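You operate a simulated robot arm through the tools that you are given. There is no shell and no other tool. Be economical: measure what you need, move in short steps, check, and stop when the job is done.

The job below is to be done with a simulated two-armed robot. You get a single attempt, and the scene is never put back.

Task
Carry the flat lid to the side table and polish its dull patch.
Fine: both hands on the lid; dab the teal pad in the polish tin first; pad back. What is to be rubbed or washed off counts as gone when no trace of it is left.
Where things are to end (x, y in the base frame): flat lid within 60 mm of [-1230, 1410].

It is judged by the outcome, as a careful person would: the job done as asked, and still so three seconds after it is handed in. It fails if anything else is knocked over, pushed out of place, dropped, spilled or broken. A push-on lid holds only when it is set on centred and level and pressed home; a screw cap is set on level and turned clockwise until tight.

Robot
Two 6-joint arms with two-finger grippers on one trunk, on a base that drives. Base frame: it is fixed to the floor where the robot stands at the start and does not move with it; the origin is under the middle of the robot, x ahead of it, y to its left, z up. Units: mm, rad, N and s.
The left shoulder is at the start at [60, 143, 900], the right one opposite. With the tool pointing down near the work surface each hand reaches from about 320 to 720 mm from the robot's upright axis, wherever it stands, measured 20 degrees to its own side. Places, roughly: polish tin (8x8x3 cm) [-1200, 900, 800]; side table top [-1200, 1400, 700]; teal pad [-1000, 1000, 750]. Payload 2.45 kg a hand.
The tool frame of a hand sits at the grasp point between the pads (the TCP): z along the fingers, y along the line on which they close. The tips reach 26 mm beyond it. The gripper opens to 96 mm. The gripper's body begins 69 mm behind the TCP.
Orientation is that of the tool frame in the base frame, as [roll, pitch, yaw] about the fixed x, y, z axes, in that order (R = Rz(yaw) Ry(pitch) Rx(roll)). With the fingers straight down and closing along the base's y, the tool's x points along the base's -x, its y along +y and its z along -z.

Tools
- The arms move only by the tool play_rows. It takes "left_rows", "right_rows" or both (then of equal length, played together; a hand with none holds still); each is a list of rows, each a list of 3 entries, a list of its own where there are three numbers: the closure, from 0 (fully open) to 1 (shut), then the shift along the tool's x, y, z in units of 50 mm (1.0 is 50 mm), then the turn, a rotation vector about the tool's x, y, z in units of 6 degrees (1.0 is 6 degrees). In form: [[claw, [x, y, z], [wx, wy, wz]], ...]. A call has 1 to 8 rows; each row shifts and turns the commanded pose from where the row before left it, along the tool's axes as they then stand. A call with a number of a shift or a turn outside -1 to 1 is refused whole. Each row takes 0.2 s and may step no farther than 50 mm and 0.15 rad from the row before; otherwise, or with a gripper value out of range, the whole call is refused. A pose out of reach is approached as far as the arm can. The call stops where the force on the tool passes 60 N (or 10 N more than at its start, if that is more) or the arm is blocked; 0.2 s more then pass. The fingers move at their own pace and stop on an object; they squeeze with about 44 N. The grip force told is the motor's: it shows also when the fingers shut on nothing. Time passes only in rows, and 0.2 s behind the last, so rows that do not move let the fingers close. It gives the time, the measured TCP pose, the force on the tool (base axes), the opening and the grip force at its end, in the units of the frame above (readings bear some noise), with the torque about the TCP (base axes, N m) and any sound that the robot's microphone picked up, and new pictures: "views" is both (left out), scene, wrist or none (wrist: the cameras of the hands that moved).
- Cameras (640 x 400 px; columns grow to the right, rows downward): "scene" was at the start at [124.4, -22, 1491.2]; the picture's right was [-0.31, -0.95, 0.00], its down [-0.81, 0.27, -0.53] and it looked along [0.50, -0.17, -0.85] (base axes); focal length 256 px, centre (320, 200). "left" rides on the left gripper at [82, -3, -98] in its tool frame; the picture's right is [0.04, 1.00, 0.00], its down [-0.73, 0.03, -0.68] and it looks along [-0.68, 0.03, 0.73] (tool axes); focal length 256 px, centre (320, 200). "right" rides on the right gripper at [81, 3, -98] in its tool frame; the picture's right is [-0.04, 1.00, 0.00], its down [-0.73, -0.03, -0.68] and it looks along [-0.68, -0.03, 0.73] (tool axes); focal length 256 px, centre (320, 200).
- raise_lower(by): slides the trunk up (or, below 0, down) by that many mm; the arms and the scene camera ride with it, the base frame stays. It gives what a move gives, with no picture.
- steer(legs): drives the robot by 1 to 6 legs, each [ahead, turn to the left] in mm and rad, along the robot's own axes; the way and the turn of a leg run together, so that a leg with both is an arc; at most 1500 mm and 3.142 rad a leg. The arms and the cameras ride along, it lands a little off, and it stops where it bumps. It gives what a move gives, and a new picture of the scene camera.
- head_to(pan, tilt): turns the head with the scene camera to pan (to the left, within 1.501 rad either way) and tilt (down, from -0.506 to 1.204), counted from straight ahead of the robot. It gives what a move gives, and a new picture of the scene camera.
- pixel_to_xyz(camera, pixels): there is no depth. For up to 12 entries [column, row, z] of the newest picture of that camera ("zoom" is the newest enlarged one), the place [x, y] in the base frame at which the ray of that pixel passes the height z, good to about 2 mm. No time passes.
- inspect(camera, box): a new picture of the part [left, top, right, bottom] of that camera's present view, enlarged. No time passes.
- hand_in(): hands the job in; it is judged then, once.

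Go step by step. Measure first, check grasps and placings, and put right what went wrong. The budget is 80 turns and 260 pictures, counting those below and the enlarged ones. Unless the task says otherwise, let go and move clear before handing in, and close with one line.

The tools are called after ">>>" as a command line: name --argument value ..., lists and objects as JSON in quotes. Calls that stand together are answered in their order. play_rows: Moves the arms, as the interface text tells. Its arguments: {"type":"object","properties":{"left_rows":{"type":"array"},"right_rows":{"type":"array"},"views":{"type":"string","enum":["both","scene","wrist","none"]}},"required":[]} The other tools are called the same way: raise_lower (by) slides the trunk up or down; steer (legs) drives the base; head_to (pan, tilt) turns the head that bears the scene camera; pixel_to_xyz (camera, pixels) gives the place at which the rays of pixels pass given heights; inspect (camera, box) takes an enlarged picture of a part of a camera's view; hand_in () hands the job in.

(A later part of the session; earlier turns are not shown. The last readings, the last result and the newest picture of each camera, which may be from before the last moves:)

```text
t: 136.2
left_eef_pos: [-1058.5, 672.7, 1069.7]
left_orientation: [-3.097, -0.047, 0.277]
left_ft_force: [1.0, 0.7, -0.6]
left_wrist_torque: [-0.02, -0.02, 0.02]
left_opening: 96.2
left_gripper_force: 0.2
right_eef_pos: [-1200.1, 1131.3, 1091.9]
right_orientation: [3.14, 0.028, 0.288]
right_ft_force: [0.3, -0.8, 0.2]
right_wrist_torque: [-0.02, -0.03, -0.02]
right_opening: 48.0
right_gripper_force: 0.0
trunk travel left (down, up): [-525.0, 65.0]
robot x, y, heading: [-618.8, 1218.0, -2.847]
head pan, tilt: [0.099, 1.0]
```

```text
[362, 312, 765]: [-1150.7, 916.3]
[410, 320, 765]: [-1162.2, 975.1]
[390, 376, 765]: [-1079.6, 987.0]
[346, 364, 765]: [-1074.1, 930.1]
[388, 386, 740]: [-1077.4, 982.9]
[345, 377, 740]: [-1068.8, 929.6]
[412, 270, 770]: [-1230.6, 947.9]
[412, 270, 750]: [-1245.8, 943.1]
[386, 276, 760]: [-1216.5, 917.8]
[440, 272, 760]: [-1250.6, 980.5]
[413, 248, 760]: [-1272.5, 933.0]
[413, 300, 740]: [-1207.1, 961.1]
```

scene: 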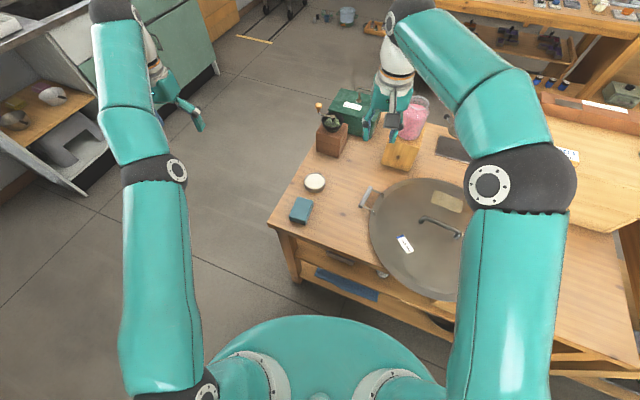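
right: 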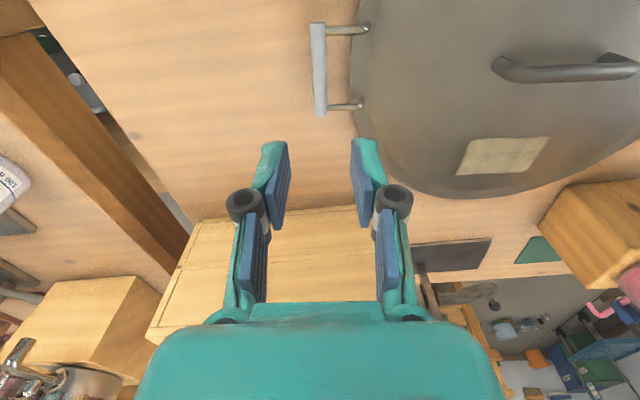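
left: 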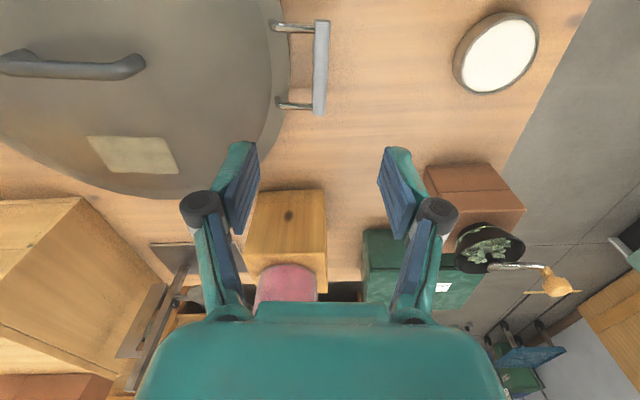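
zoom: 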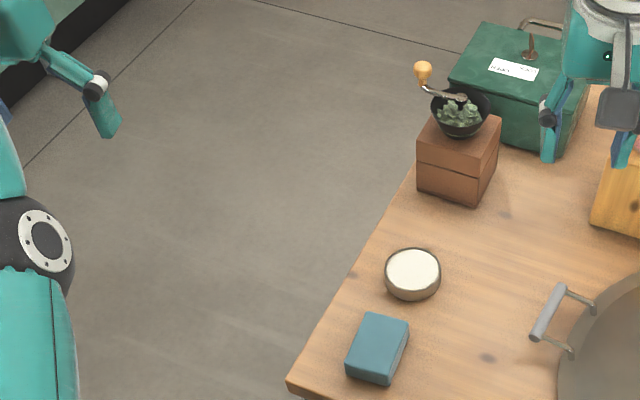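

Pad: centre (-1117,952), about 82×58 mm, long axis tilted 0.165 rad. I'll square the left hand up to it and bring it above, while moving the right hand aside.

>>> play_rows --left_rows '[[0, [0, 0, 0], [-0.426, -0.449, 0.5]], [0, [-0.033, -0.815, 0.483], [0, 0, 0.55]], [0, [-0.033, -0.815, 0.483], [0, 0, 0]], [0, [-0.033, -0.815, 0.483], [0, 0, 0]], [0, [-0.033, -0.815, 0.483], [0, 0, 0]], [0, [-0.033, -0.815, 0.483], [0, 0, 0]], [0, [-0.033, -0.815, 0.483], [0, 0, 0]], [0, [-0.033, -0.815, 0.483], [0, 0, 0]]]' --right_rows '[[0.5, [0, -0.7, 0], [0, 0, 0]], [0.5, [0, -0.7, 0], [0, 0, 0]], [0.5, [0, -0.7, 0], [0, 0, 0]], [0.5, [0, -0.7, 0], [0, 0, 0]], [0.5, [0, -0.7, 0], [0, 0, 0]], [0.5, [0, -0.5, 0], [0, 0, 0]], [0.5, [0, 0, 0], [0, 0, 0]], [0.5, [0, 0, 0], [0, 0, 0]]]'

```text
t: 138.0
left_eef_pos: [-1167.4, 928.9, 1093.0]
left_orientation: [-3.139, -0.018, 0.167]
left_ft_force: [0.1, 0.3, -0.9]
left_wrist_torque: [-0.05, -0.01, 0.02]
left_opening: 95.9
left_gripper_force: 0.1
left hand out of reach, approached as far as the arm can: row 1, 2, 3, 4, 5, 6, 7, 8
right_eef_pos: [-1255.5, 1324.0, 1093.7]
right_orientation: [3.137, 0.027, 0.286]
right_ft_force: [-0.1, 0.8, 0.3]
right_wrist_torque: [-0.03, -0.03, -0.02]
right_opening: 48.2
right_gripper_force: 0.0
trunk travel left (down, up): [-525.0, 65.0]
robot x, y, heading: [-619.1, 1219.1, -2.846]
head pan, tilt: [0.099, 1.0]
```

scene: 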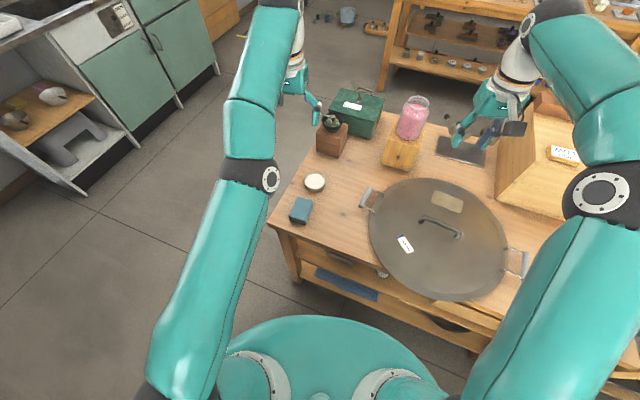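
right: 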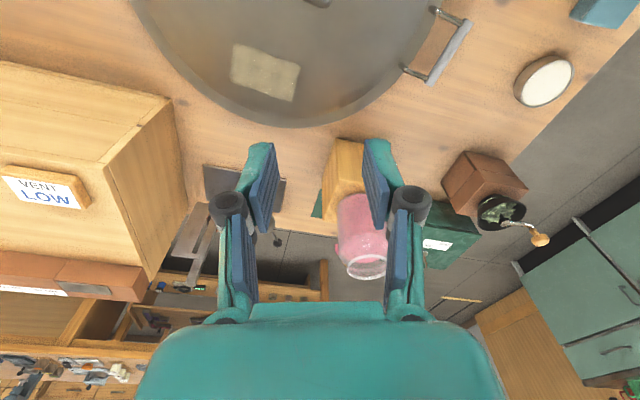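
left: 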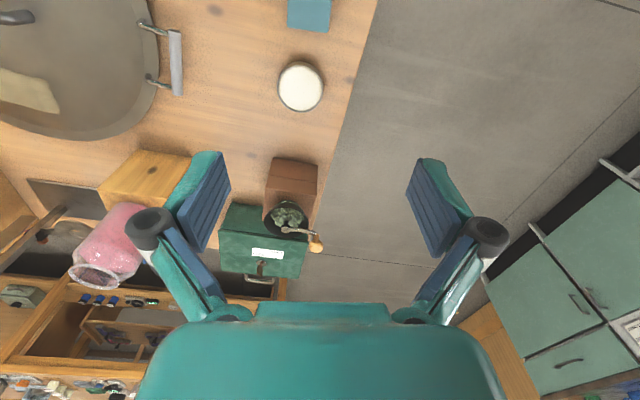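

The arm reported the path out of reach partway; it's at (-1167,929,1093). I'll send an idle row to see where the command stands.

>>> play_rows --left_rows '[[0, [0, 0, 0.1], [0, 0, 0]], [0, [0, 0, 0.1], [0, 0, 0]], [0, [0, 0, 0.1], [0, 0, 0]]]' --views "none"

```text
t: 138.8
left_eef_pos: [-1166.7, 927.8, 1092.3]
left_orientation: [-3.14, -0.018, 0.167]
left_ft_force: [0.0, -1.1, 0.3]
left_wrist_torque: [0.02, 0.03, -0.03]
left_opening: 95.9
left_gripper_force: 0.0
left hand out of reach, approached as far as the arm can: row 1, 2, 3
right_eef_pos: [-1256.6, 1323.2, 1093.4]
right_orientation: [3.139, 0.027, 0.286]
right_ft_force: [0.2, -0.3, 0.1]
right_wrist_torque: [0.0, 0.0, 0.01]
right_opening: 48.2
right_gripper_force: 0.1
trunk travel left (down, up): [-525.0, 65.0]
robot x, y, heading: [-614.8, 1222.1, -2.841]
head pan, tilt: [0.099, 1.0]
```

The left arm seems stuck on a joint limit at this height, so I'll lower the trunk 120 mm, which brings the arm configuration closer to the work, and try again.

>>> raise_lower --by -120

>>> play_rows --left_rows '[[0, [0, 0, 0], [0, 0, 0]], [0, [0, 0, 0], [0, 0, 0]], [0, [0, 0, 0], [0, 0, 0]]]' --views "both"

```text
t: 140.3
left_eef_pos: [-1166.9, 927.0, 974.5]
left_orientation: [-3.14, -0.018, 0.167]
left_ft_force: [-1.1, -0.2, -0.9]
left_wrist_torque: [-0.01, 0.02, -0.01]
left_opening: 95.9
left_gripper_force: 0.0
right_eef_pos: [-1255.4, 1323.3, 973.9]
right_orientation: [3.141, 0.028, 0.286]
right_ft_force: [0.4, 0.7, 0.5]
right_wrist_torque: [-0.02, -0.01, 0.01]
right_opening: 48.0
right_gripper_force: 0.2
trunk travel left (down, up): [-405.0, 185.0]
robot x, y, heading: [-614.4, 1223.5, -2.845]
head pan, tilt: [0.099, 1.0]
```

```text
t: 141.1
left_eef_pos: [-1168.0, 927.1, 974.4]
left_orientation: [-3.139, -0.017, 0.168]
left_ft_force: [-0.2, 0.2, -0.1]
left_wrist_torque: [0.03, -0.01, 0.04]
left_opening: 95.9
left_gripper_force: 0.1
right_eef_pos: [-1254.8, 1323.5, 973.6]
right_orientation: [3.14, 0.028, 0.287]
right_ft_force: [1.0, -0.1, -0.1]
right_wrist_torque: [-0.02, 0.01, 0.0]
right_opening: 48.1
right_gripper_force: 0.1
trunk travel left (down, up): [-405.0, 185.0]
robot x, y, heading: [-615.6, 1220.7, -2.845]
head pan, tilt: [0.099, 1.0]
```

scene: 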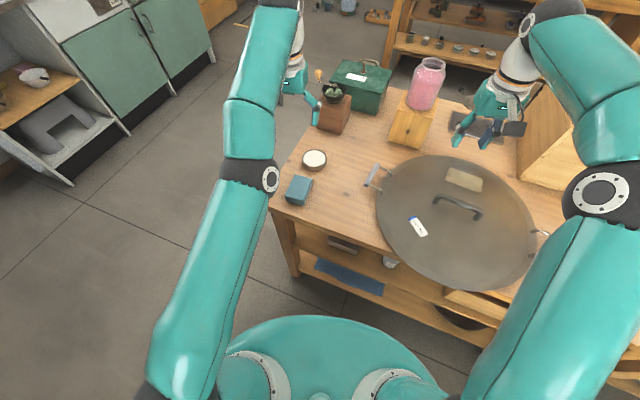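
left: 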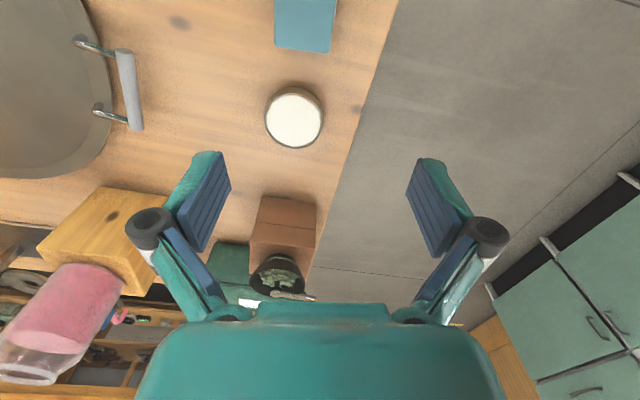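

The left hand now accepts commands at (-1167,927,974). I'll shift it over the pad, lower it, and look.

>>> play_rows --left_rows '[[0, [0.53, -0.16, 0], [0, -0.17, 0]], [0, [0.53, -0.16, 0], [0, 0, 0]], [0, [0, 0, 0.5], [0, 0, 0]], [0, [0, 0, 0.5], [0, 0, 0]]]' --views "wrist"

```text
t: 142.1
left_eef_pos: [-1169.7, 946.3, 976.3]
left_orientation: [-3.139, -0.013, 0.167]
left_ft_force: [0.0, -0.4, -0.1]
left_wrist_torque: [0.0, 0.01, 0.02]
left_opening: 95.8
left_gripper_force: 0.1
left hand out of reach, approached as far as the arm can: row 1, 2, 3, 4
right_eef_pos: [-1256.2, 1322.7, 973.7]
right_orientation: [3.14, 0.029, 0.285]
right_ft_force: [-0.3, 0.2, -0.4]
right_wrist_torque: [0.03, 0.02, 0.0]
right_opening: 48.1
right_gripper_force: 0.1
trunk travel left (down, up): [-405.0, 185.0]
robot x, y, heading: [-613.4, 1223.8, -2.847]
head pan, tilt: [0.099, 1.0]
```

left: 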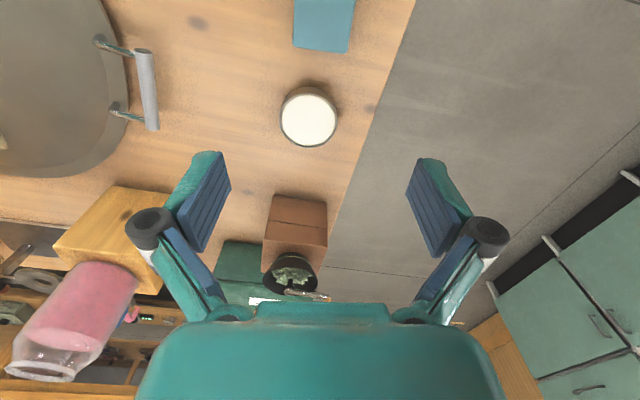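

Left hand only slides along an arc, so that arm is fully stretched and sits at a singularity. I'll test whether the right hand still lowers, and try to unlock the left elbow with a tilt combined with a downward move.

>>> play_rows --left_rows '[[0, [0.3, 0, 0.5], [0, 1, 0]], [0, [0.3, 0, 0.5], [0, 1, 0]], [0, [0.3, 0, 0.5], [0, 1, 0]], [0, [0.3, 0, 0.5], [0, 1, 0]]]' --right_rows '[[0.5, [0.3, 0, 0.2], [0, 0, 0]], [0.5, [0.3, 0, 0.2], [0, 0, 0]], [0.5, [0.3, 0, 0.2], [0, 0, 0]], [0.5, [0.3, 0, 0.2], [0, 0, 0]]]' --views "scene"

```text
t: 143.1
left_eef_pos: [-1122.2, 956.6, 874.4]
left_orientation: [-3.14, -0.42, 0.167]
left_ft_force: [0.2, -1.0, -0.9]
left_wrist_torque: [-0.01, -0.01, 0.01]
left_opening: 95.8
left_gripper_force: 0.0
left hand out of reach, approached as far as the arm can: row 1, 2
right_eef_pos: [-1198.4, 1340.1, 933.2]
right_orientation: [3.141, 0.027, 0.287]
right_ft_force: [0.6, 0.3, 0.2]
right_wrist_torque: [0.0, -0.02, -0.02]
right_opening: 48.0
right_gripper_force: 0.1
trunk travel left (down, up): [-405.0, 185.0]
robot x, y, heading: [-616.8, 1218.4, -2.847]
head pan, tilt: [0.099, 1.0]
```

scene: 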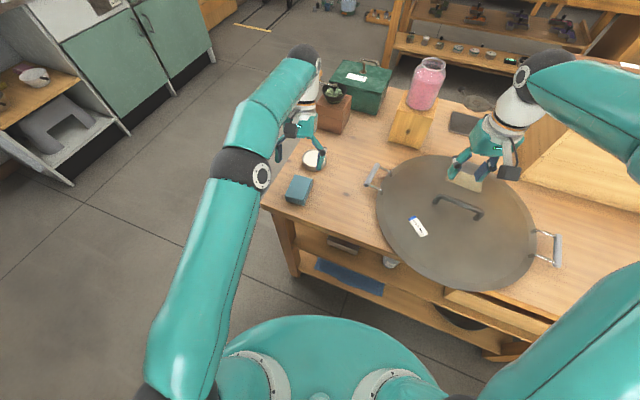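

Unlocked: the left hand is now at (-1122,957,874) with a tilt. I'll undo the tilt in place and look.

>>> play_rows --left_rows '[[0, [0, 0, 0], [0, -1, 0]], [0, [0, 0, 0], [0, -1, 0]], [0, [0, 0, 0], [0, -1, 0]], [0, [0, 0, 0], [0, -1, 0]]]' --views "wrist"

```text
t: 144.1
left_eef_pos: [-1121.6, 957.7, 874.0]
left_orientation: [-3.138, 0.002, 0.167]
left_ft_force: [0.3, -0.6, 0.6]
left_wrist_torque: [0.0, -0.03, -0.02]
left_opening: 96.2
left_gripper_force: 0.0
right_eef_pos: [-1197.7, 1339.7, 933.2]
right_orientation: [3.14, 0.027, 0.287]
right_ft_force: [0.6, 0.4, 0.0]
right_wrist_torque: [0.02, 0.03, -0.01]
right_opening: 48.2
right_gripper_force: 0.1
trunk travel left (down, up): [-405.0, 185.0]
robot x, y, heading: [-614.0, 1223.3, -2.842]
head pan, tilt: [0.099, 1.0]
```

left: 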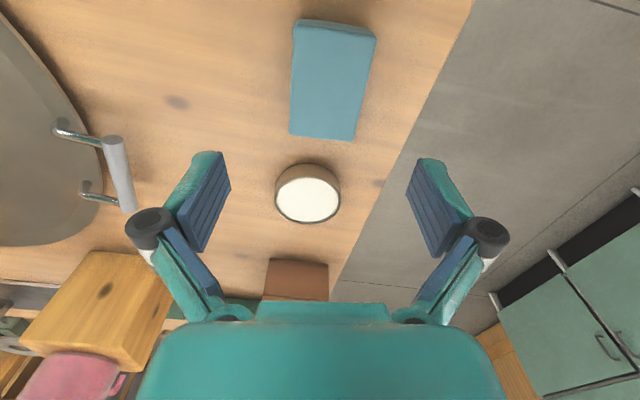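

Great view of the pad and tin. I'll measure both.

>>> pixel_to_xyz --camera "left" --pixels '[[297, 22, 765], [375, 38, 765], [353, 138, 765], [290, 131, 765], [308, 199, 760], [308, 199, 770], [275, 195, 760], [340, 195, 760], [308, 222, 760]]'

>>> inspect --camera "left" --box '[220, 0, 420, 230]'

```text
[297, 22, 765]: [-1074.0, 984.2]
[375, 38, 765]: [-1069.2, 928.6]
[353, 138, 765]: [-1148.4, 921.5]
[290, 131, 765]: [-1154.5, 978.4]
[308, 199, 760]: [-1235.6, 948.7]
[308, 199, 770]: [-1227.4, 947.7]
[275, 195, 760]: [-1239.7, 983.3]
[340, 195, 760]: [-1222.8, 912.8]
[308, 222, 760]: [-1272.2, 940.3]
```

```text
1.74 times, centred on (320, 115) of left
```

zoom: 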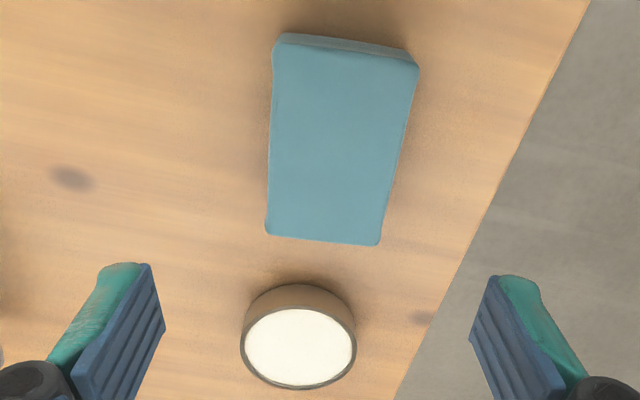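

Pad centre is (-1112,953), yaw about 0.08. I'll align, lower to TCP≈776 (tips about 10 mm above the table) and close.

>>> play_rows --left_rows '[[0, [0.16, 0.114, 0], [0, 0, 0.83]], [0, [0, 0, 0.6], [0, 0, 0]], [0, [0, 0, 0.6], [0, 0, 0]], [0, [0, 0, 0.5], [0, 0, 0]], [0, [0, 0, 0.26], [0, 0, 0]], [0, [0, 0, 0], [0, 0, 0]]]' --views "wrist"

```text
t: 145.5
left_eef_pos: [-1112.4, 953.7, 775.7]
left_orientation: [-3.14, 0.0, 0.083]
left_ft_force: [-0.4, -0.2, -0.3]
left_wrist_torque: [-0.01, -0.03, -0.01]
left_opening: 96.3
left_gripper_force: 0.0
right_eef_pos: [-1198.9, 1340.2, 932.0]
right_orientation: [3.14, 0.029, 0.286]
right_ft_force: [0.2, 0.7, -0.1]
right_wrist_torque: [-0.02, -0.03, 0.02]
right_opening: 48.0
right_gripper_force: 0.0
trunk travel left (down, up): [-405.0, 185.0]
robot x, y, heading: [-617.1, 1224.0, -2.841]
head pan, tilt: [0.099, 1.0]
```

left: 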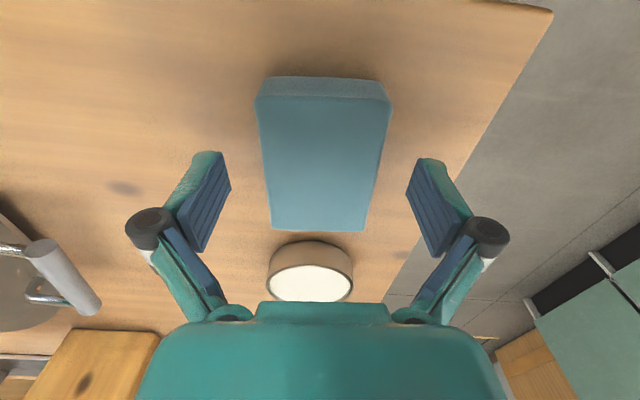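

The pad is centred between the fingers, so I'll close.

>>> play_rows --left_rows '[[0.5, [0, 0, 0], [0, 0, 0]], [1, [0, 0, 0], [0, 0, 0]], [1, [0, 0, 0], [0, 0, 0]], [1, [0, 0, 0], [0, 0, 0]]]' --views "wrist"

```text
t: 146.5
left_eef_pos: [-1111.5, 953.8, 776.1]
left_orientation: [-3.14, 0.003, 0.083]
left_ft_force: [-0.3, 0.0, 0.2]
left_wrist_torque: [-0.01, -0.06, 0.0]
left_opening: 58.8
left_gripper_force: 44.3
right_eef_pos: [-1198.0, 1339.4, 932.6]
right_orientation: [3.139, 0.027, 0.286]
right_ft_force: [0.1, 0.1, -0.4]
right_wrist_torque: [0.0, -0.01, 0.01]
right_opening: 47.9
right_gripper_force: 0.0
trunk travel left (down, up): [-405.0, 185.0]
robot x, y, heading: [-616.2, 1220.8, -2.847]
head pan, tilt: [0.099, 1.0]
```

left: 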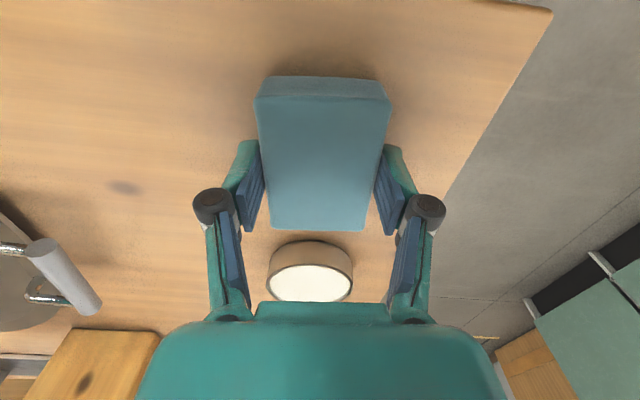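

The pad is held at 58.8 mm. I'll lift it using the trunk (+80), which also gives the left arm more reach, then move over the tin.

>>> raise_lower --by 80

>>> play_rows --left_rows '[[1, [-0.6, -0.025, 0], [0, 0, 0]], [1, [-0.6, -0.025, 0], [0, 0, 0]], [1, [-0.6, -0.025, 0], [0, 0, 0]], [1, [-0.6, -0.025, 0], [0, 0, 0]], [1, [0, 0, 0], [0, 0, 0]]]' --views "both"

>>> inspect --camera "scene" --box '[240, 100, 400, 220]'

```text
t: 147.7
left_eef_pos: [-1112.0, 953.8, 855.3]
left_orientation: [-3.138, 0.001, 0.081]
left_ft_force: [0.0, -0.8, -0.5]
left_wrist_torque: [0.0, 0.0, 0.01]
left_opening: 58.9
left_gripper_force: 44.8
right_eef_pos: [-1198.3, 1339.4, 1013.0]
right_orientation: [3.137, 0.028, 0.286]
right_ft_force: [-0.2, 0.2, -1.7]
right_wrist_torque: [0.03, 0.02, -0.02]
right_opening: 48.1
right_gripper_force: 0.0
trunk travel left (down, up): [-485.0, 105.0]
robot x, y, heading: [-613.8, 1225.2, -2.846]
head pan, tilt: [0.099, 1.0]
```

```text
t: 148.9
left_eef_pos: [-1231.6, 950.5, 858.0]
left_orientation: [-3.14, -0.002, 0.08]
left_ft_force: [0.2, 0.5, -0.5]
left_wrist_torque: [0.03, 0.03, 0.0]
left_opening: 58.5
left_gripper_force: 44.1
right_eef_pos: [-1197.2, 1340.2, 1012.1]
right_orientation: [3.141, 0.029, 0.287]
right_ft_force: [-0.1, 0.7, 0.5]
right_wrist_torque: [0.0, 0.04, 0.01]
right_opening: 47.9
right_gripper_force: 0.1
trunk travel left (down, up): [-485.0, 105.0]
robot x, y, heading: [-616.6, 1222.1, -2.843]
head pan, tilt: [0.099, 1.0]
```

scene: 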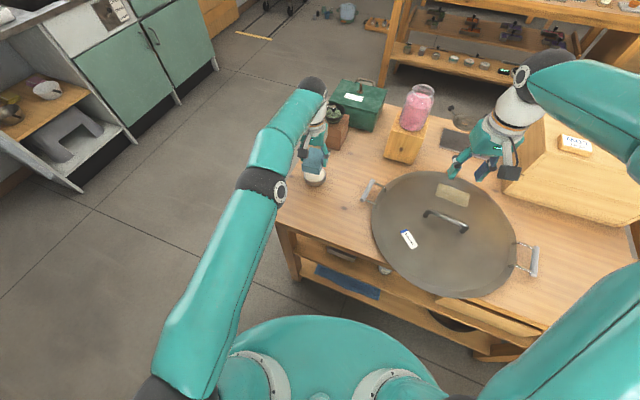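
left: 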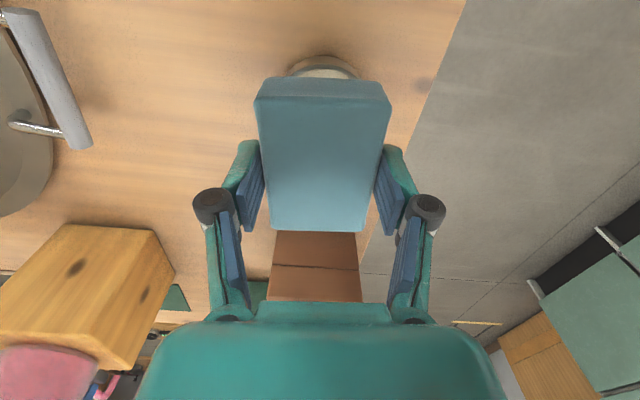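

```text
3.33 times, centred on (320, 160) of scene
```

zoom: 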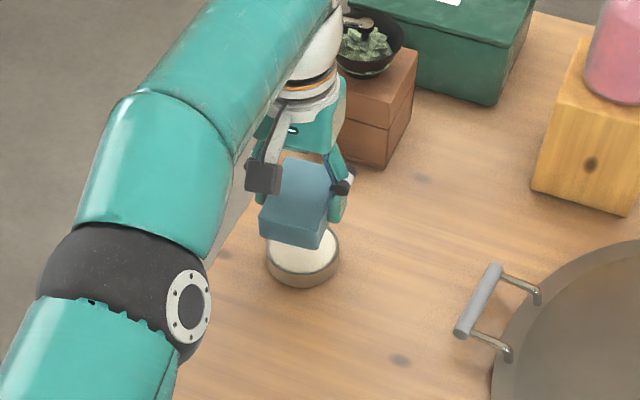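

The pad is above the tin and well clear of the mill. I'll lower gently until it touches.

>>> play_rows --left_rows '[[1, [0, 0, 0.4], [0, 0, 0]], [1, [0, 0, 0.4], [0, 0, 0]], [1, [0, 0, 0.1], [0, 0, 0]], [1, [0, 0, 0.1], [0, 0, 0]]]' --views "none"

>>> play_rows --left_rows '[[1, [0, 0, 0.04], [0, 0, 0]], [1, [0, 0, 0.04], [0, 0, 0]]]' --views "wrist"

```text
t: 149.9
left_eef_pos: [-1233.7, 949.3, 806.4]
left_orientation: [-3.14, 0.002, 0.082]
left_ft_force: [-0.4, -0.3, -0.9]
left_wrist_torque: [-0.03, 0.01, -0.03]
left_opening: 58.7
left_gripper_force: 44.3
right_eef_pos: [-1197.7, 1340.5, 1012.1]
right_orientation: [3.139, 0.028, 0.286]
right_ft_force: [1.0, -0.6, 0.0]
right_wrist_torque: [0.04, 0.01, 0.01]
right_opening: 48.0
right_gripper_force: 0.0
trunk travel left (down, up): [-485.0, 105.0]
robot x, y, heading: [-614.3, 1219.5, -2.842]
head pan, tilt: [0.099, 1.0]
```

```text
t: 150.5
left_eef_pos: [-1232.5, 950.3, 802.4]
left_orientation: [-3.138, -0.001, 0.08]
left_ft_force: [0.4, -0.3, -0.4]
left_wrist_torque: [0.01, 0.01, -0.02]
left_opening: 58.6
left_gripper_force: 44.0
right_eef_pos: [-1198.5, 1339.7, 1012.1]
right_orientation: [3.136, 0.027, 0.287]
right_ft_force: [-0.1, 0.2, 1.2]
right_wrist_torque: [-0.01, 0.02, -0.01]
right_opening: 48.1
right_gripper_force: 0.0
trunk travel left (down, up): [-485.0, 105.0]
robot x, y, heading: [-612.5, 1221.6, -2.846]
head pan, tilt: [0.099, 1.0]
```

left: 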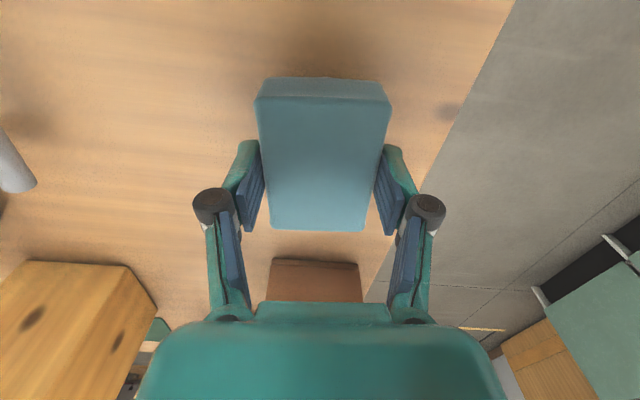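

No contact yet, so I'll continue down in 2–3 mm steps.

>>> play_rows --left_rows '[[1, [0, 0, 0.05], [0, 0, 0]], [1, [0, 0, 0.05], [0, 0, 0]]]' --views "none"

>>> play_rows --left_rows '[[1, [0, 0, 0.04], [0, 0, 0]], [1, [0, 0, 0.04], [0, 0, 0]]]' --views "none"

>>> play_rows --left_rows '[[1, [0, 0, 0.04], [0, 0, 0]], [1, [0, 0, 0.04], [0, 0, 0]]]' --views "none"

>>> inspect --camera "scene" --box '[270, 130, 370, 210]'

```text
t: 151.1
left_eef_pos: [-1233.0, 948.8, 798.2]
left_orientation: [-3.14, 0.001, 0.082]
left_ft_force: [0.6, 0.6, 4.7]
left_wrist_torque: [-0.02, -0.04, 0.01]
left_opening: 58.7
left_gripper_force: 43.7
right_eef_pos: [-1199.9, 1339.7, 1012.3]
right_orientation: [3.139, 0.027, 0.286]
right_ft_force: [-0.7, -0.6, -0.1]
right_wrist_torque: [0.02, -0.01, -0.02]
right_opening: 47.8
right_gripper_force: 0.0
trunk travel left (down, up): [-485.0, 105.0]
robot x, y, heading: [-618.5, 1214.2, -2.847]
head pan, tilt: [0.099, 1.0]
```

```text
t: 151.7
left_eef_pos: [-1233.1, 951.1, 797.3]
left_orientation: [-3.14, 0.01, 0.083]
left_ft_force: [-0.9, 1.1, 22.5]
left_wrist_torque: [0.04, -0.4, -0.02]
left_opening: 59.0
left_gripper_force: 43.7
right_eef_pos: [-1197.5, 1339.4, 1012.8]
right_orientation: [3.139, 0.028, 0.286]
right_ft_force: [-0.4, -0.3, 0.7]
right_wrist_torque: [0.01, -0.02, 0.02]
right_opening: 47.8
right_gripper_force: 0.0
trunk travel left (down, up): [-485.0, 105.0]
robot x, y, heading: [-616.1, 1221.2, -2.848]
head pan, tilt: [0.099, 1.0]
```

```text
t: 152.3
left_eef_pos: [-1234.1, 949.2, 798.0]
left_orientation: [-3.141, 0.017, 0.084]
left_ft_force: [1.5, 3.5, 44.9]
left_wrist_torque: [0.17, -0.52, -0.01]
left_opening: 58.7
left_gripper_force: 44.3
right_eef_pos: [-1194.2, 1341.4, 1016.0]
right_orientation: [3.136, 0.033, 0.287]
right_ft_force: [0.2, -0.4, -0.2]
right_wrist_torque: [-0.03, -0.01, -0.01]
right_opening: 47.9
right_gripper_force: 0.1
trunk travel left (down, up): [-485.0, 105.0]
robot x, y, heading: [-615.5, 1220.4, -2.845]
head pan, tilt: [0.099, 1.0]
```

```text
5.00 times, centred on (320, 170) of scene
```

zoom: 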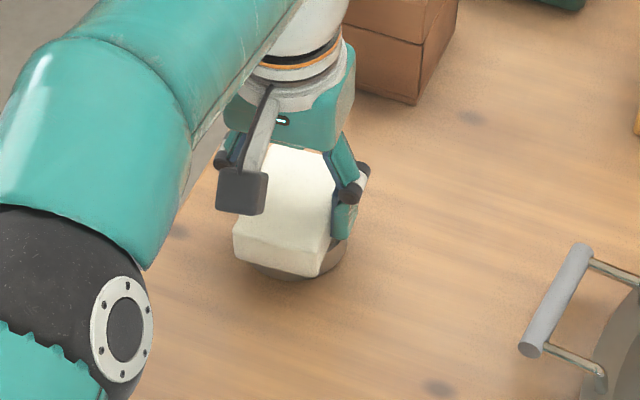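

The pad has taken up polish: it shows white at zoom (285,215). I'll lift it straight up with the trunk, back off slightly, and turn right in steps to face the patch.

>>> play_rows --left_rows '[[1, [0, 0, -0.1], [0, 0, 0]], [1, [0, 0, -0.1], [0, 0, 0]], [1, [0, 0, -0.3], [0, 0, 0]], [1, [0.2, 0, -0.5], [0, 0, 0]], [1, [0.4, 0, -0.5], [0, 0, 0]], [1, [0.4, 0, 0], [0, 0, 0]]]' --views "both"

>>> raise_lower --by 60

>>> steer --legs '[[-60, 0], [0, -0.3]]'

>>> steer --legs '[[0, -0.3]]'

>>> steer --legs '[[0, -0.3]]'

```text
t: 153.7
left_eef_pos: [-1181.6, 952.1, 865.7]
left_orientation: [-3.14, 0.001, 0.083]
left_ft_force: [0.1, 0.7, 0.3]
left_wrist_torque: [0.01, 0.0, 0.03]
left_opening: 59.0
left_gripper_force: 44.4
right_eef_pos: [-1198.1, 1339.5, 1013.1]
right_orientation: [3.138, 0.028, 0.286]
right_ft_force: [0.3, -1.2, -0.6]
right_wrist_torque: [0.0, 0.01, -0.03]
right_opening: 48.2
right_gripper_force: 0.1
trunk travel left (down, up): [-485.0, 105.0]
robot x, y, heading: [-616.9, 1221.0, -2.843]
head pan, tilt: [0.099, 1.0]
```

scene: 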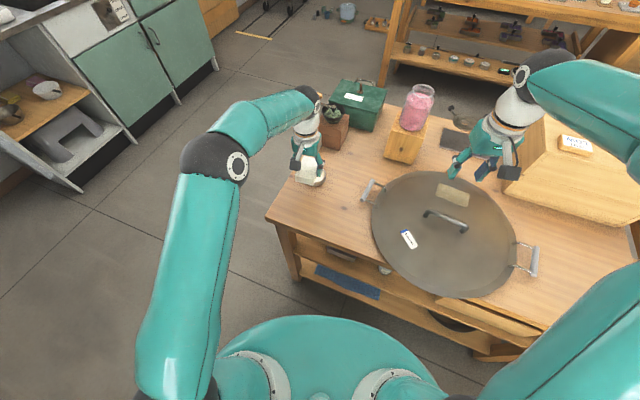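
left: 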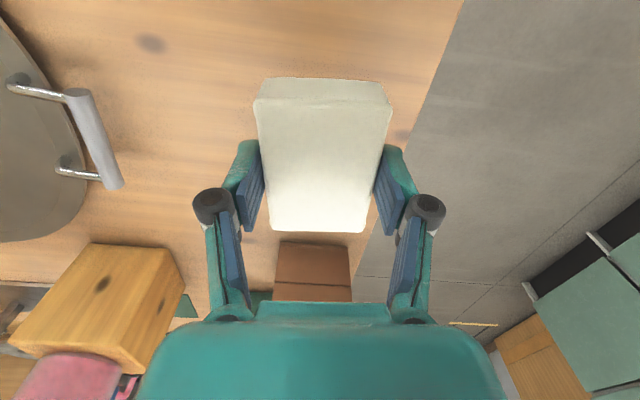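

```text
t: 154.7
left_eef_pos: [-1183.1, 952.2, 924.5]
left_orientation: [-3.141, 0.0, 0.082]
left_ft_force: [-0.1, -0.1, 0.1]
left_wrist_torque: [0.0, -0.01, -0.01]
left_opening: 58.5
left_gripper_force: 44.3
right_eef_pos: [-1198.6, 1339.6, 1072.7]
right_orientation: [3.138, 0.027, 0.285]
right_ft_force: [0.2, -0.6, -0.2]
right_wrist_torque: [-0.01, 0.0, -0.02]
right_opening: 48.4
right_gripper_force: 0.1
trunk travel left (down, up): [-545.0, 45.0]
robot x, y, heading: [-615.1, 1220.7, -2.846]
head pan, tilt: [0.099, 1.0]
```

```text
t: 156.7
left_eef_pos: [-1181.3, 1145.7, 925.2]
left_orientation: [-3.139, 0.0, -0.212]
left_ft_force: [0.3, 0.3, 0.1]
left_wrist_torque: [0.0, 0.01, 0.03]
left_opening: 58.7
left_gripper_force: 44.2
right_eef_pos: [-1082.9, 1522.1, 1072.2]
right_orientation: [3.139, 0.028, -0.009]
right_ft_force: [-0.2, -0.3, -0.2]
right_wrist_torque: [0.02, -0.01, 0.02]
right_opening: 48.0
right_gripper_force: 0.0
trunk travel left (down, up): [-545.0, 45.0]
robot x, y, heading: [-560.3, 1225.0, -3.14]
head pan, tilt: [0.099, 1.0]
```

scene: 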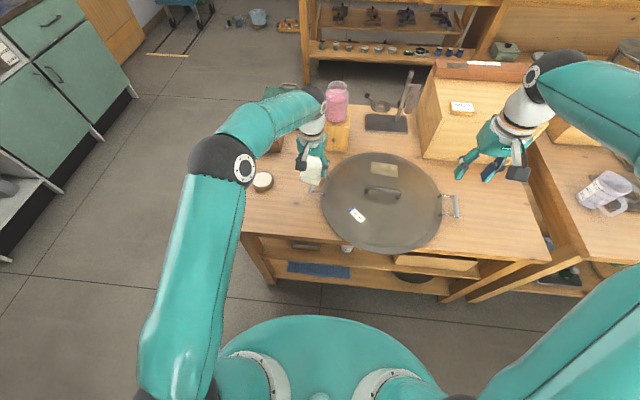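

```text
t: 158.2
left_eef_pos: [-1173.0, 1332.5, 924.3]
left_orientation: [-3.139, 0.001, -0.514]
left_ft_force: [-0.5, -0.8, -1.4]
left_wrist_torque: [-0.02, 0.01, 0.04]
left_opening: 58.7
left_gripper_force: 43.8
right_eef_pos: [-969.1, 1662.4, 1074.6]
right_orientation: [3.138, 0.027, -0.311]
right_ft_force: [-1.1, 0.2, -0.2]
right_wrist_torque: [-0.04, 0.03, 0.02]
right_opening: 47.9
right_gripper_force: 0.0
trunk travel left (down, up): [-545.0, 45.0]
robot x, y, heading: [-561.0, 1210.9, 2.849]
head pan, tilt: [0.099, 1.0]
```

scene: 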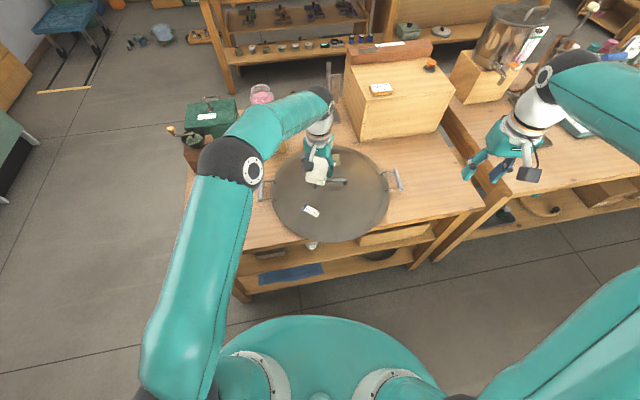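

```text
t: 159.6
left_eef_pos: [-1107.4, 1507.1, 925.6]
left_orientation: [-3.141, 0.001, -0.817]
left_ft_force: [1.0, -0.5, -1.5]
left_wrist_torque: [0.0, 0.04, 0.0]
left_opening: 59.0
left_gripper_force: 43.7
right_eef_pos: [-813.4, 1760.6, 1073.7]
right_orientation: [3.139, 0.028, -0.614]
right_ft_force: [0.6, -0.1, 0.8]
right_wrist_torque: [-0.01, 0.04, 0.01]
right_opening: 48.1
right_gripper_force: 0.1
trunk travel left (down, up): [-545.0, 45.0]
robot x, y, heading: [-567.8, 1195.2, 2.545]
head pan, tilt: [0.099, 1.0]
```

scene: 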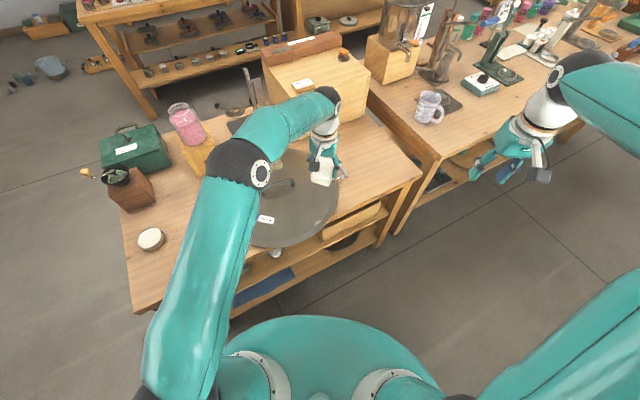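

All turns succeeded. The patch is still at the edge of the left arm's reach, so I'll go forward 40 and turn 0.3 more to bring the left shoulder closer.

>>> steer --legs '[[40, 0], [0, -0.3]]'

>>> head_to --pan 0.55 --tilt 0.9

```text
t: 161.6
left_eef_pos: [-1024.0, 1676.8, 926.6]
left_orientation: [-3.139, 0.001, -1.116]
left_ft_force: [-0.6, 0.0, -0.3]
left_wrist_torque: [0.01, 0.02, 0.0]
left_opening: 58.7
left_gripper_force: 44.1
right_eef_pos: [-669.1, 1830.6, 1074.8]
right_orientation: [3.138, 0.028, -0.91]
right_ft_force: [0.0, -0.5, -0.4]
right_wrist_torque: [0.01, -0.02, -0.01]
right_opening: 47.8
right_gripper_force: 0.0
trunk travel left (down, up): [-545.0, 45.0]
robot x, y, heading: [-609.3, 1207.5, 2.244]
head pan, tilt: [0.099, 1.0]
```

scene: 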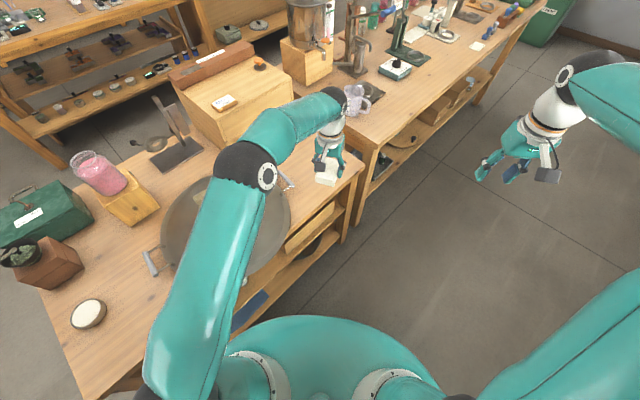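

```text
t: 162.5
left_eef_pos: [-1024.7, 1676.2, 926.3]
left_orientation: [-3.139, 0.001, -1.115]
left_ft_force: [-0.4, 0.5, -0.8]
left_wrist_torque: [0.03, -0.02, -0.06]
left_opening: 58.8
left_gripper_force: 43.8
right_eef_pos: [-669.9, 1832.2, 1074.8]
right_orientation: [3.137, 0.027, -0.911]
right_ft_force: [0.2, 0.0, 0.1]
right_wrist_torque: [-0.02, 0.02, -0.01]
right_opening: 47.9
right_gripper_force: 0.1
trunk travel left (down, up): [-545.0, 45.0]
robot x, y, heading: [-615.3, 1210.4, 2.241]
head pan, tilt: [0.55, 0.901]
```

scene: 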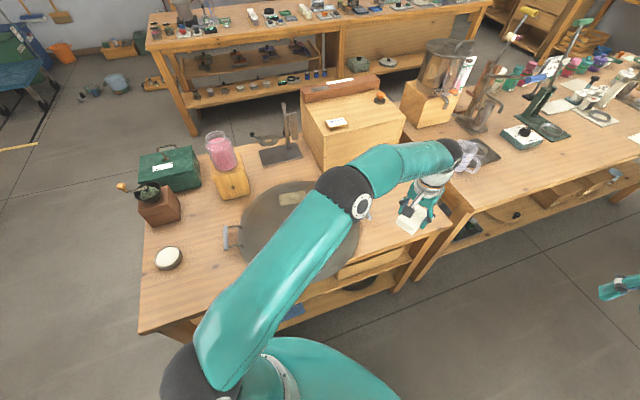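

The view is clear. I'll rotate the hand so the pad's long side lies along the patch (yaw -1.676) and move over the patch at a safe height.

>>> play_rows --left_rows '[[1, [0, 0, 0], [0, 0, 0.89]], [1, [0, 0, 0], [0, 0, 0.89]], [1, [0, 0, 0], [0, 0, 0.89]], [1, [0, 0, 0], [0, 0, 0.89]], [1, [0, 0, 0], [0, 0, 0.89]], [1, [0, 0, 0], [0, 0, 0.89]]]' --views "none"

>>> play_rows --left_rows '[[1, [0.7, 0.6, 0], [0, 0, 0]], [1, [0.7, 0.6, 0], [0, 0, 0]], [1, [0.7, 0.6, 0], [0, 0, 0]], [1, [0.7, 0.6, 0], [0, 0, 0]], [1, [0.7, 0.6, 0], [0, 0, 0]], [1, [0.7, 0.6, 0], [0, 0, 0]], [1, [0.7, 0.6, 0], [0, 0, 0]], [1, [0.7, 0.6, 0], [0, 0, 0]]]' --views "both"

```text
t: 163.9
left_eef_pos: [-1023.5, 1675.2, 925.8]
left_orientation: [-3.139, 0.002, -1.678]
left_ft_force: [0.4, -0.7, -0.7]
left_wrist_torque: [-0.03, -0.06, -0.03]
left_opening: 58.5
left_gripper_force: 44.1
right_eef_pos: [-669.2, 1832.9, 1073.9]
right_orientation: [3.138, 0.027, -0.911]
right_ft_force: [-0.2, -0.4, -0.9]
right_wrist_torque: [-0.04, 0.0, 0.01]
right_opening: 48.2
right_gripper_force: 0.0
trunk travel left (down, up): [-545.0, 45.0]
robot x, y, heading: [-611.8, 1208.2, 2.244]
head pan, tilt: [0.55, 0.901]
```

```text
t: 165.7
left_eef_pos: [-1293.9, 1421.2, 925.4]
left_orientation: [-3.139, 0.001, -1.675]
left_ft_force: [-0.4, -0.5, -1.3]
left_wrist_torque: [0.0, -0.02, 0.02]
left_opening: 58.8
left_gripper_force: 44.0
right_eef_pos: [-669.2, 1832.7, 1075.1]
right_orientation: [3.14, 0.027, -0.91]
right_ft_force: [0.4, 0.2, 0.8]
right_wrist_torque: [-0.02, 0.0, -0.04]
right_opening: 48.0
right_gripper_force: 0.1
trunk travel left (down, up): [-545.0, 45.0]
robot x, y, heading: [-614.5, 1206.3, 2.243]
head pan, tilt: [0.55, 0.901]
```

scene: 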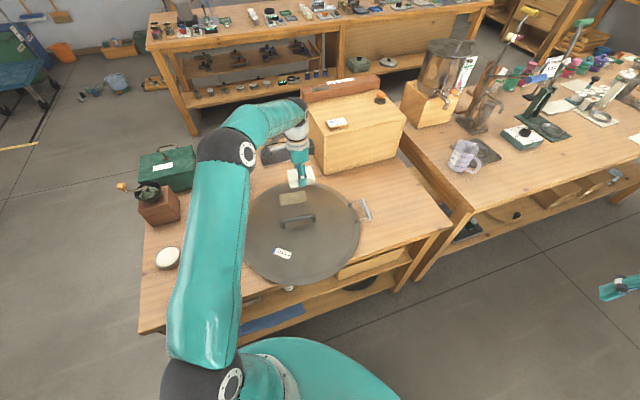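
left: 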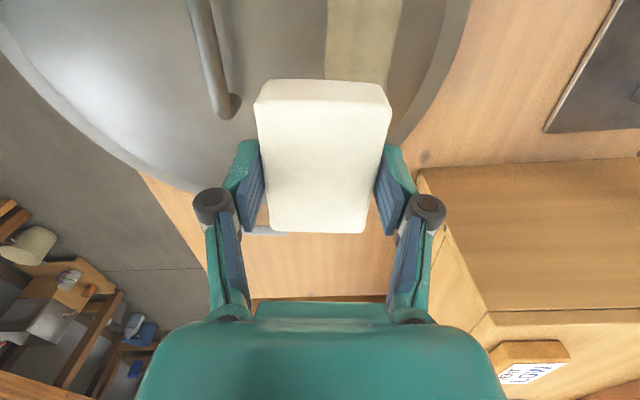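

I'm nearly above the patch. I'll finish the shift and lower to just above the lid.

>>> play_rows --left_rows '[[1, [0.64, 0.536, 0], [0, 0, 0]], [1, [0, 0, 0.6], [0, 0, 0]], [1, [0, 0, 0.6], [0, 0, 0]], [1, [0, 0, 0.6], [0, 0, 0]], [1, [0, 0, 0.3], [0, 0, 0]]]' --views "both"

>>> inspect --camera "scene" --box '[230, 110, 390, 230]'

```text
t: 166.9
left_eef_pos: [-1320.8, 1393.1, 819.3]
left_orientation: [-3.141, 0.002, -1.675]
left_ft_force: [-0.3, -0.1, -0.8]
left_wrist_torque: [0.02, -0.02, -0.01]
left_opening: 59.1
left_gripper_force: 44.0
right_eef_pos: [-669.3, 1831.5, 1074.0]
right_orientation: [3.14, 0.028, -0.912]
right_ft_force: [0.8, -0.4, -0.9]
right_wrist_torque: [-0.01, -0.04, 0.0]
right_opening: 47.9
right_gripper_force: 0.0
trunk travel left (down, up): [-545.0, 45.0]
robot x, y, heading: [-616.9, 1205.3, 2.241]
head pan, tilt: [0.55, 0.901]
```

scene: 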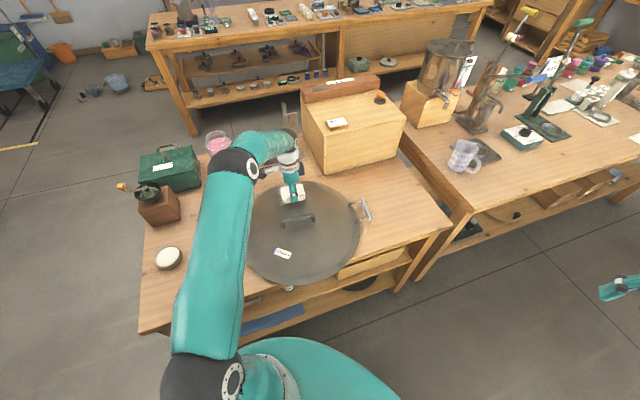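
left: 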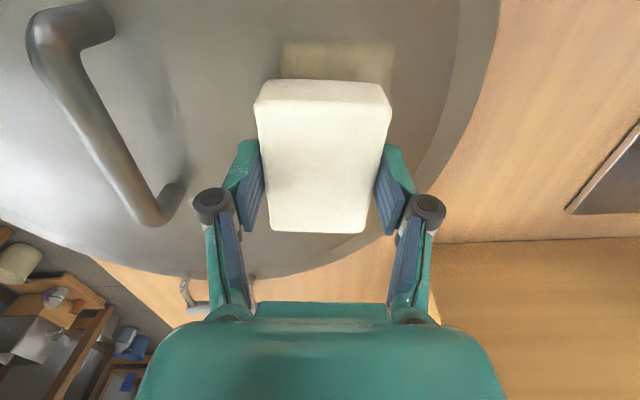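

```text
3.33 times, centred on (310, 170) of scene
```

zoom: 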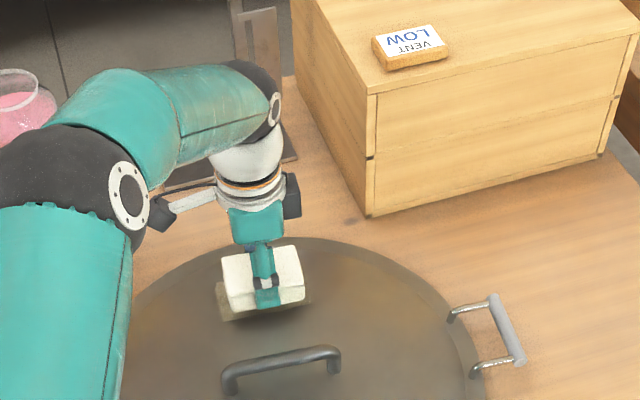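

The patch shows beyond the pad at (283–393, 42–80). I'll measure that end and then make contact.

>>> pixel_to_xyz --camera "left" --pixels '[[283, 42, 770], [393, 46, 770], [283, 42, 775], [393, 46, 775]]'

>>> play_rows --left_rows '[[1, [0.1, 0.1, 0.1], [0, 0, 0]], [1, [0, 0, 0.06], [0, 0, 0]], [1, [0, 0, 0.06], [0, 0, 0]]]' --views "none"

```text
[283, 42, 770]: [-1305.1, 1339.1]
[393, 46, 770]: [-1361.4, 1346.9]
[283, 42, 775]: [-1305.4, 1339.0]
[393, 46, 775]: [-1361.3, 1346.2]
```

```text
t: 167.7
left_eef_pos: [-1327.3, 1388.6, 809.2]
left_orientation: [-3.14, 0.0, -1.675]
left_ft_force: [0.4, 0.2, -0.1]
left_wrist_torque: [-0.01, -0.02, -0.04]
left_opening: 59.1
left_gripper_force: 44.4
right_eef_pos: [-670.0, 1832.9, 1074.1]
right_orientation: [3.137, 0.029, -0.91]
right_ft_force: [0.2, -0.2, 0.3]
right_wrist_torque: [0.04, 0.01, 0.04]
right_opening: 48.2
right_gripper_force: 0.1
trunk travel left (down, up): [-545.0, 45.0]
robot x, y, heading: [-614.8, 1208.6, 2.244]
head pan, tilt: [0.55, 0.901]
```

>>> play_rows --left_rows '[[1, [0, 0, 0.05], [0, 0, 0]], [1, [0, 0, 0.05], [0, 0, 0]]]' --views "none"

>>> play_rows --left_rows '[[1, [0, 0, 0.05], [0, 0, 0]], [1, [0, 0, 0.05], [0, 0, 0]]]' --views "none"

>>> play_rows --left_rows '[[1, [0, 0, 0.05], [0, 0, 0]], [1, [0, 0, 0.04], [0, 0, 0]]]' --views "none"

```text
t: 168.3
left_eef_pos: [-1328.1, 1388.1, 804.1]
left_orientation: [-3.14, 0.001, -1.674]
left_ft_force: [0.6, 0.0, -0.2]
left_wrist_torque: [-0.02, 0.0, 0.02]
left_opening: 58.8
left_gripper_force: 44.6
right_eef_pos: [-669.4, 1832.8, 1073.8]
right_orientation: [3.138, 0.026, -0.912]
right_ft_force: [0.1, 0.3, -0.1]
right_wrist_torque: [-0.03, 0.02, 0.02]
right_opening: 48.0
right_gripper_force: 0.1
trunk travel left (down, up): [-545.0, 45.0]
robot x, y, heading: [-616.0, 1208.3, 2.246]
head pan, tilt: [0.55, 0.901]
```

```text
t: 168.9
left_eef_pos: [-1327.6, 1387.9, 799.5]
left_orientation: [-3.139, 0.003, -1.673]
left_ft_force: [0.4, 0.2, -0.5]
left_wrist_torque: [0.02, 0.03, -0.04]
left_opening: 58.6
left_gripper_force: 43.7
right_eef_pos: [-669.5, 1831.9, 1073.1]
right_orientation: [3.137, 0.029, -0.912]
right_ft_force: [0.2, -0.4, 0.1]
right_wrist_torque: [-0.01, 0.0, 0.0]
right_opening: 48.1
right_gripper_force: 0.0
trunk travel left (down, up): [-545.0, 45.0]
robot x, y, heading: [-613.7, 1212.3, 2.244]
head pan, tilt: [0.55, 0.901]
```

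```text
t: 169.5
left_eef_pos: [-1326.7, 1388.8, 799.2]
left_orientation: [3.139, 0.003, -1.674]
left_ft_force: [2.3, -1.1, 19.0]
left_wrist_torque: [0.35, -0.69, -0.05]
left_opening: 58.8
left_gripper_force: 44.2
right_eef_pos: [-666.8, 1831.2, 1075.0]
right_orientation: [3.139, 0.03, -0.911]
right_ft_force: [0.0, 0.7, 0.0]
right_wrist_torque: [-0.02, -0.05, -0.03]
right_opening: 47.9
right_gripper_force: 0.1
trunk travel left (down, up): [-545.0, 45.0]
robot x, y, heading: [-616.5, 1209.9, 2.245]
head pan, tilt: [0.55, 0.901]
```

Contact with about 19 N. I'll rub with short strokes, easing off a little, and watch the force.

>>> play_rows --left_rows '[[1, [0.25, 0.1, -0.01], [0, 0, 0]], [1, [-0.25, 0, 0], [0, 0, 0]], [1, [-0.3, 0, 0], [0, 0, 0]], [1, [0.3, 0, 0], [0, 0, 0]], [1, [0.3, -0.2, 0], [0, 0, 0]], [1, [-0.3, 0, 0], [0, 0, 0]], [1, [-0.3, 0, 0], [0, 0, 0]], [1, [0.3, 0.1, 0], [0, 0, 0]]]' --views "both"

```text
t: 171.3
left_eef_pos: [-1325.3, 1390.6, 797.1]
left_orientation: [-3.138, 0.005, -1.676]
left_ft_force: [4.0, 9.6, 23.1]
left_wrist_torque: [0.26, -0.76, 0.3]
left_opening: 58.9
left_gripper_force: 44.6
right_eef_pos: [-667.4, 1831.0, 1074.2]
right_orientation: [3.139, 0.029, -0.911]
right_ft_force: [-0.6, 0.1, -0.3]
right_wrist_torque: [0.01, 0.0, 0.05]
right_opening: 48.0
right_gripper_force: 0.1
trunk travel left (down, up): [-545.0, 45.0]
robot x, y, heading: [-613.6, 1207.9, 2.238]
head pan, tilt: [0.55, 0.901]
```

scene: 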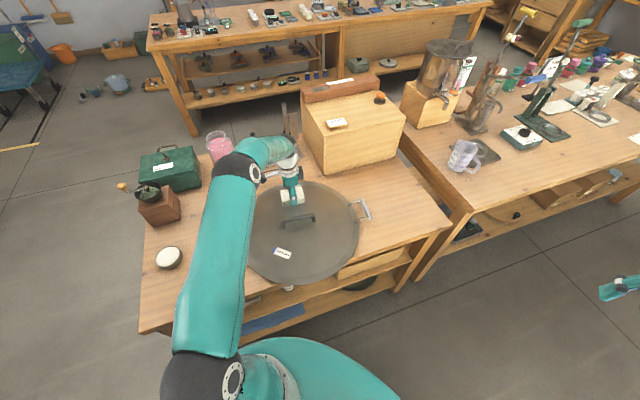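
left: 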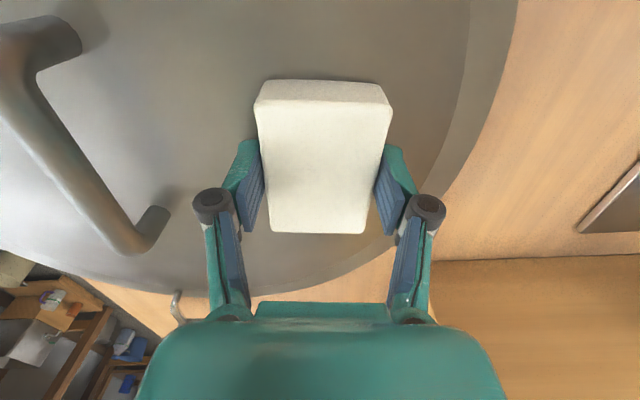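

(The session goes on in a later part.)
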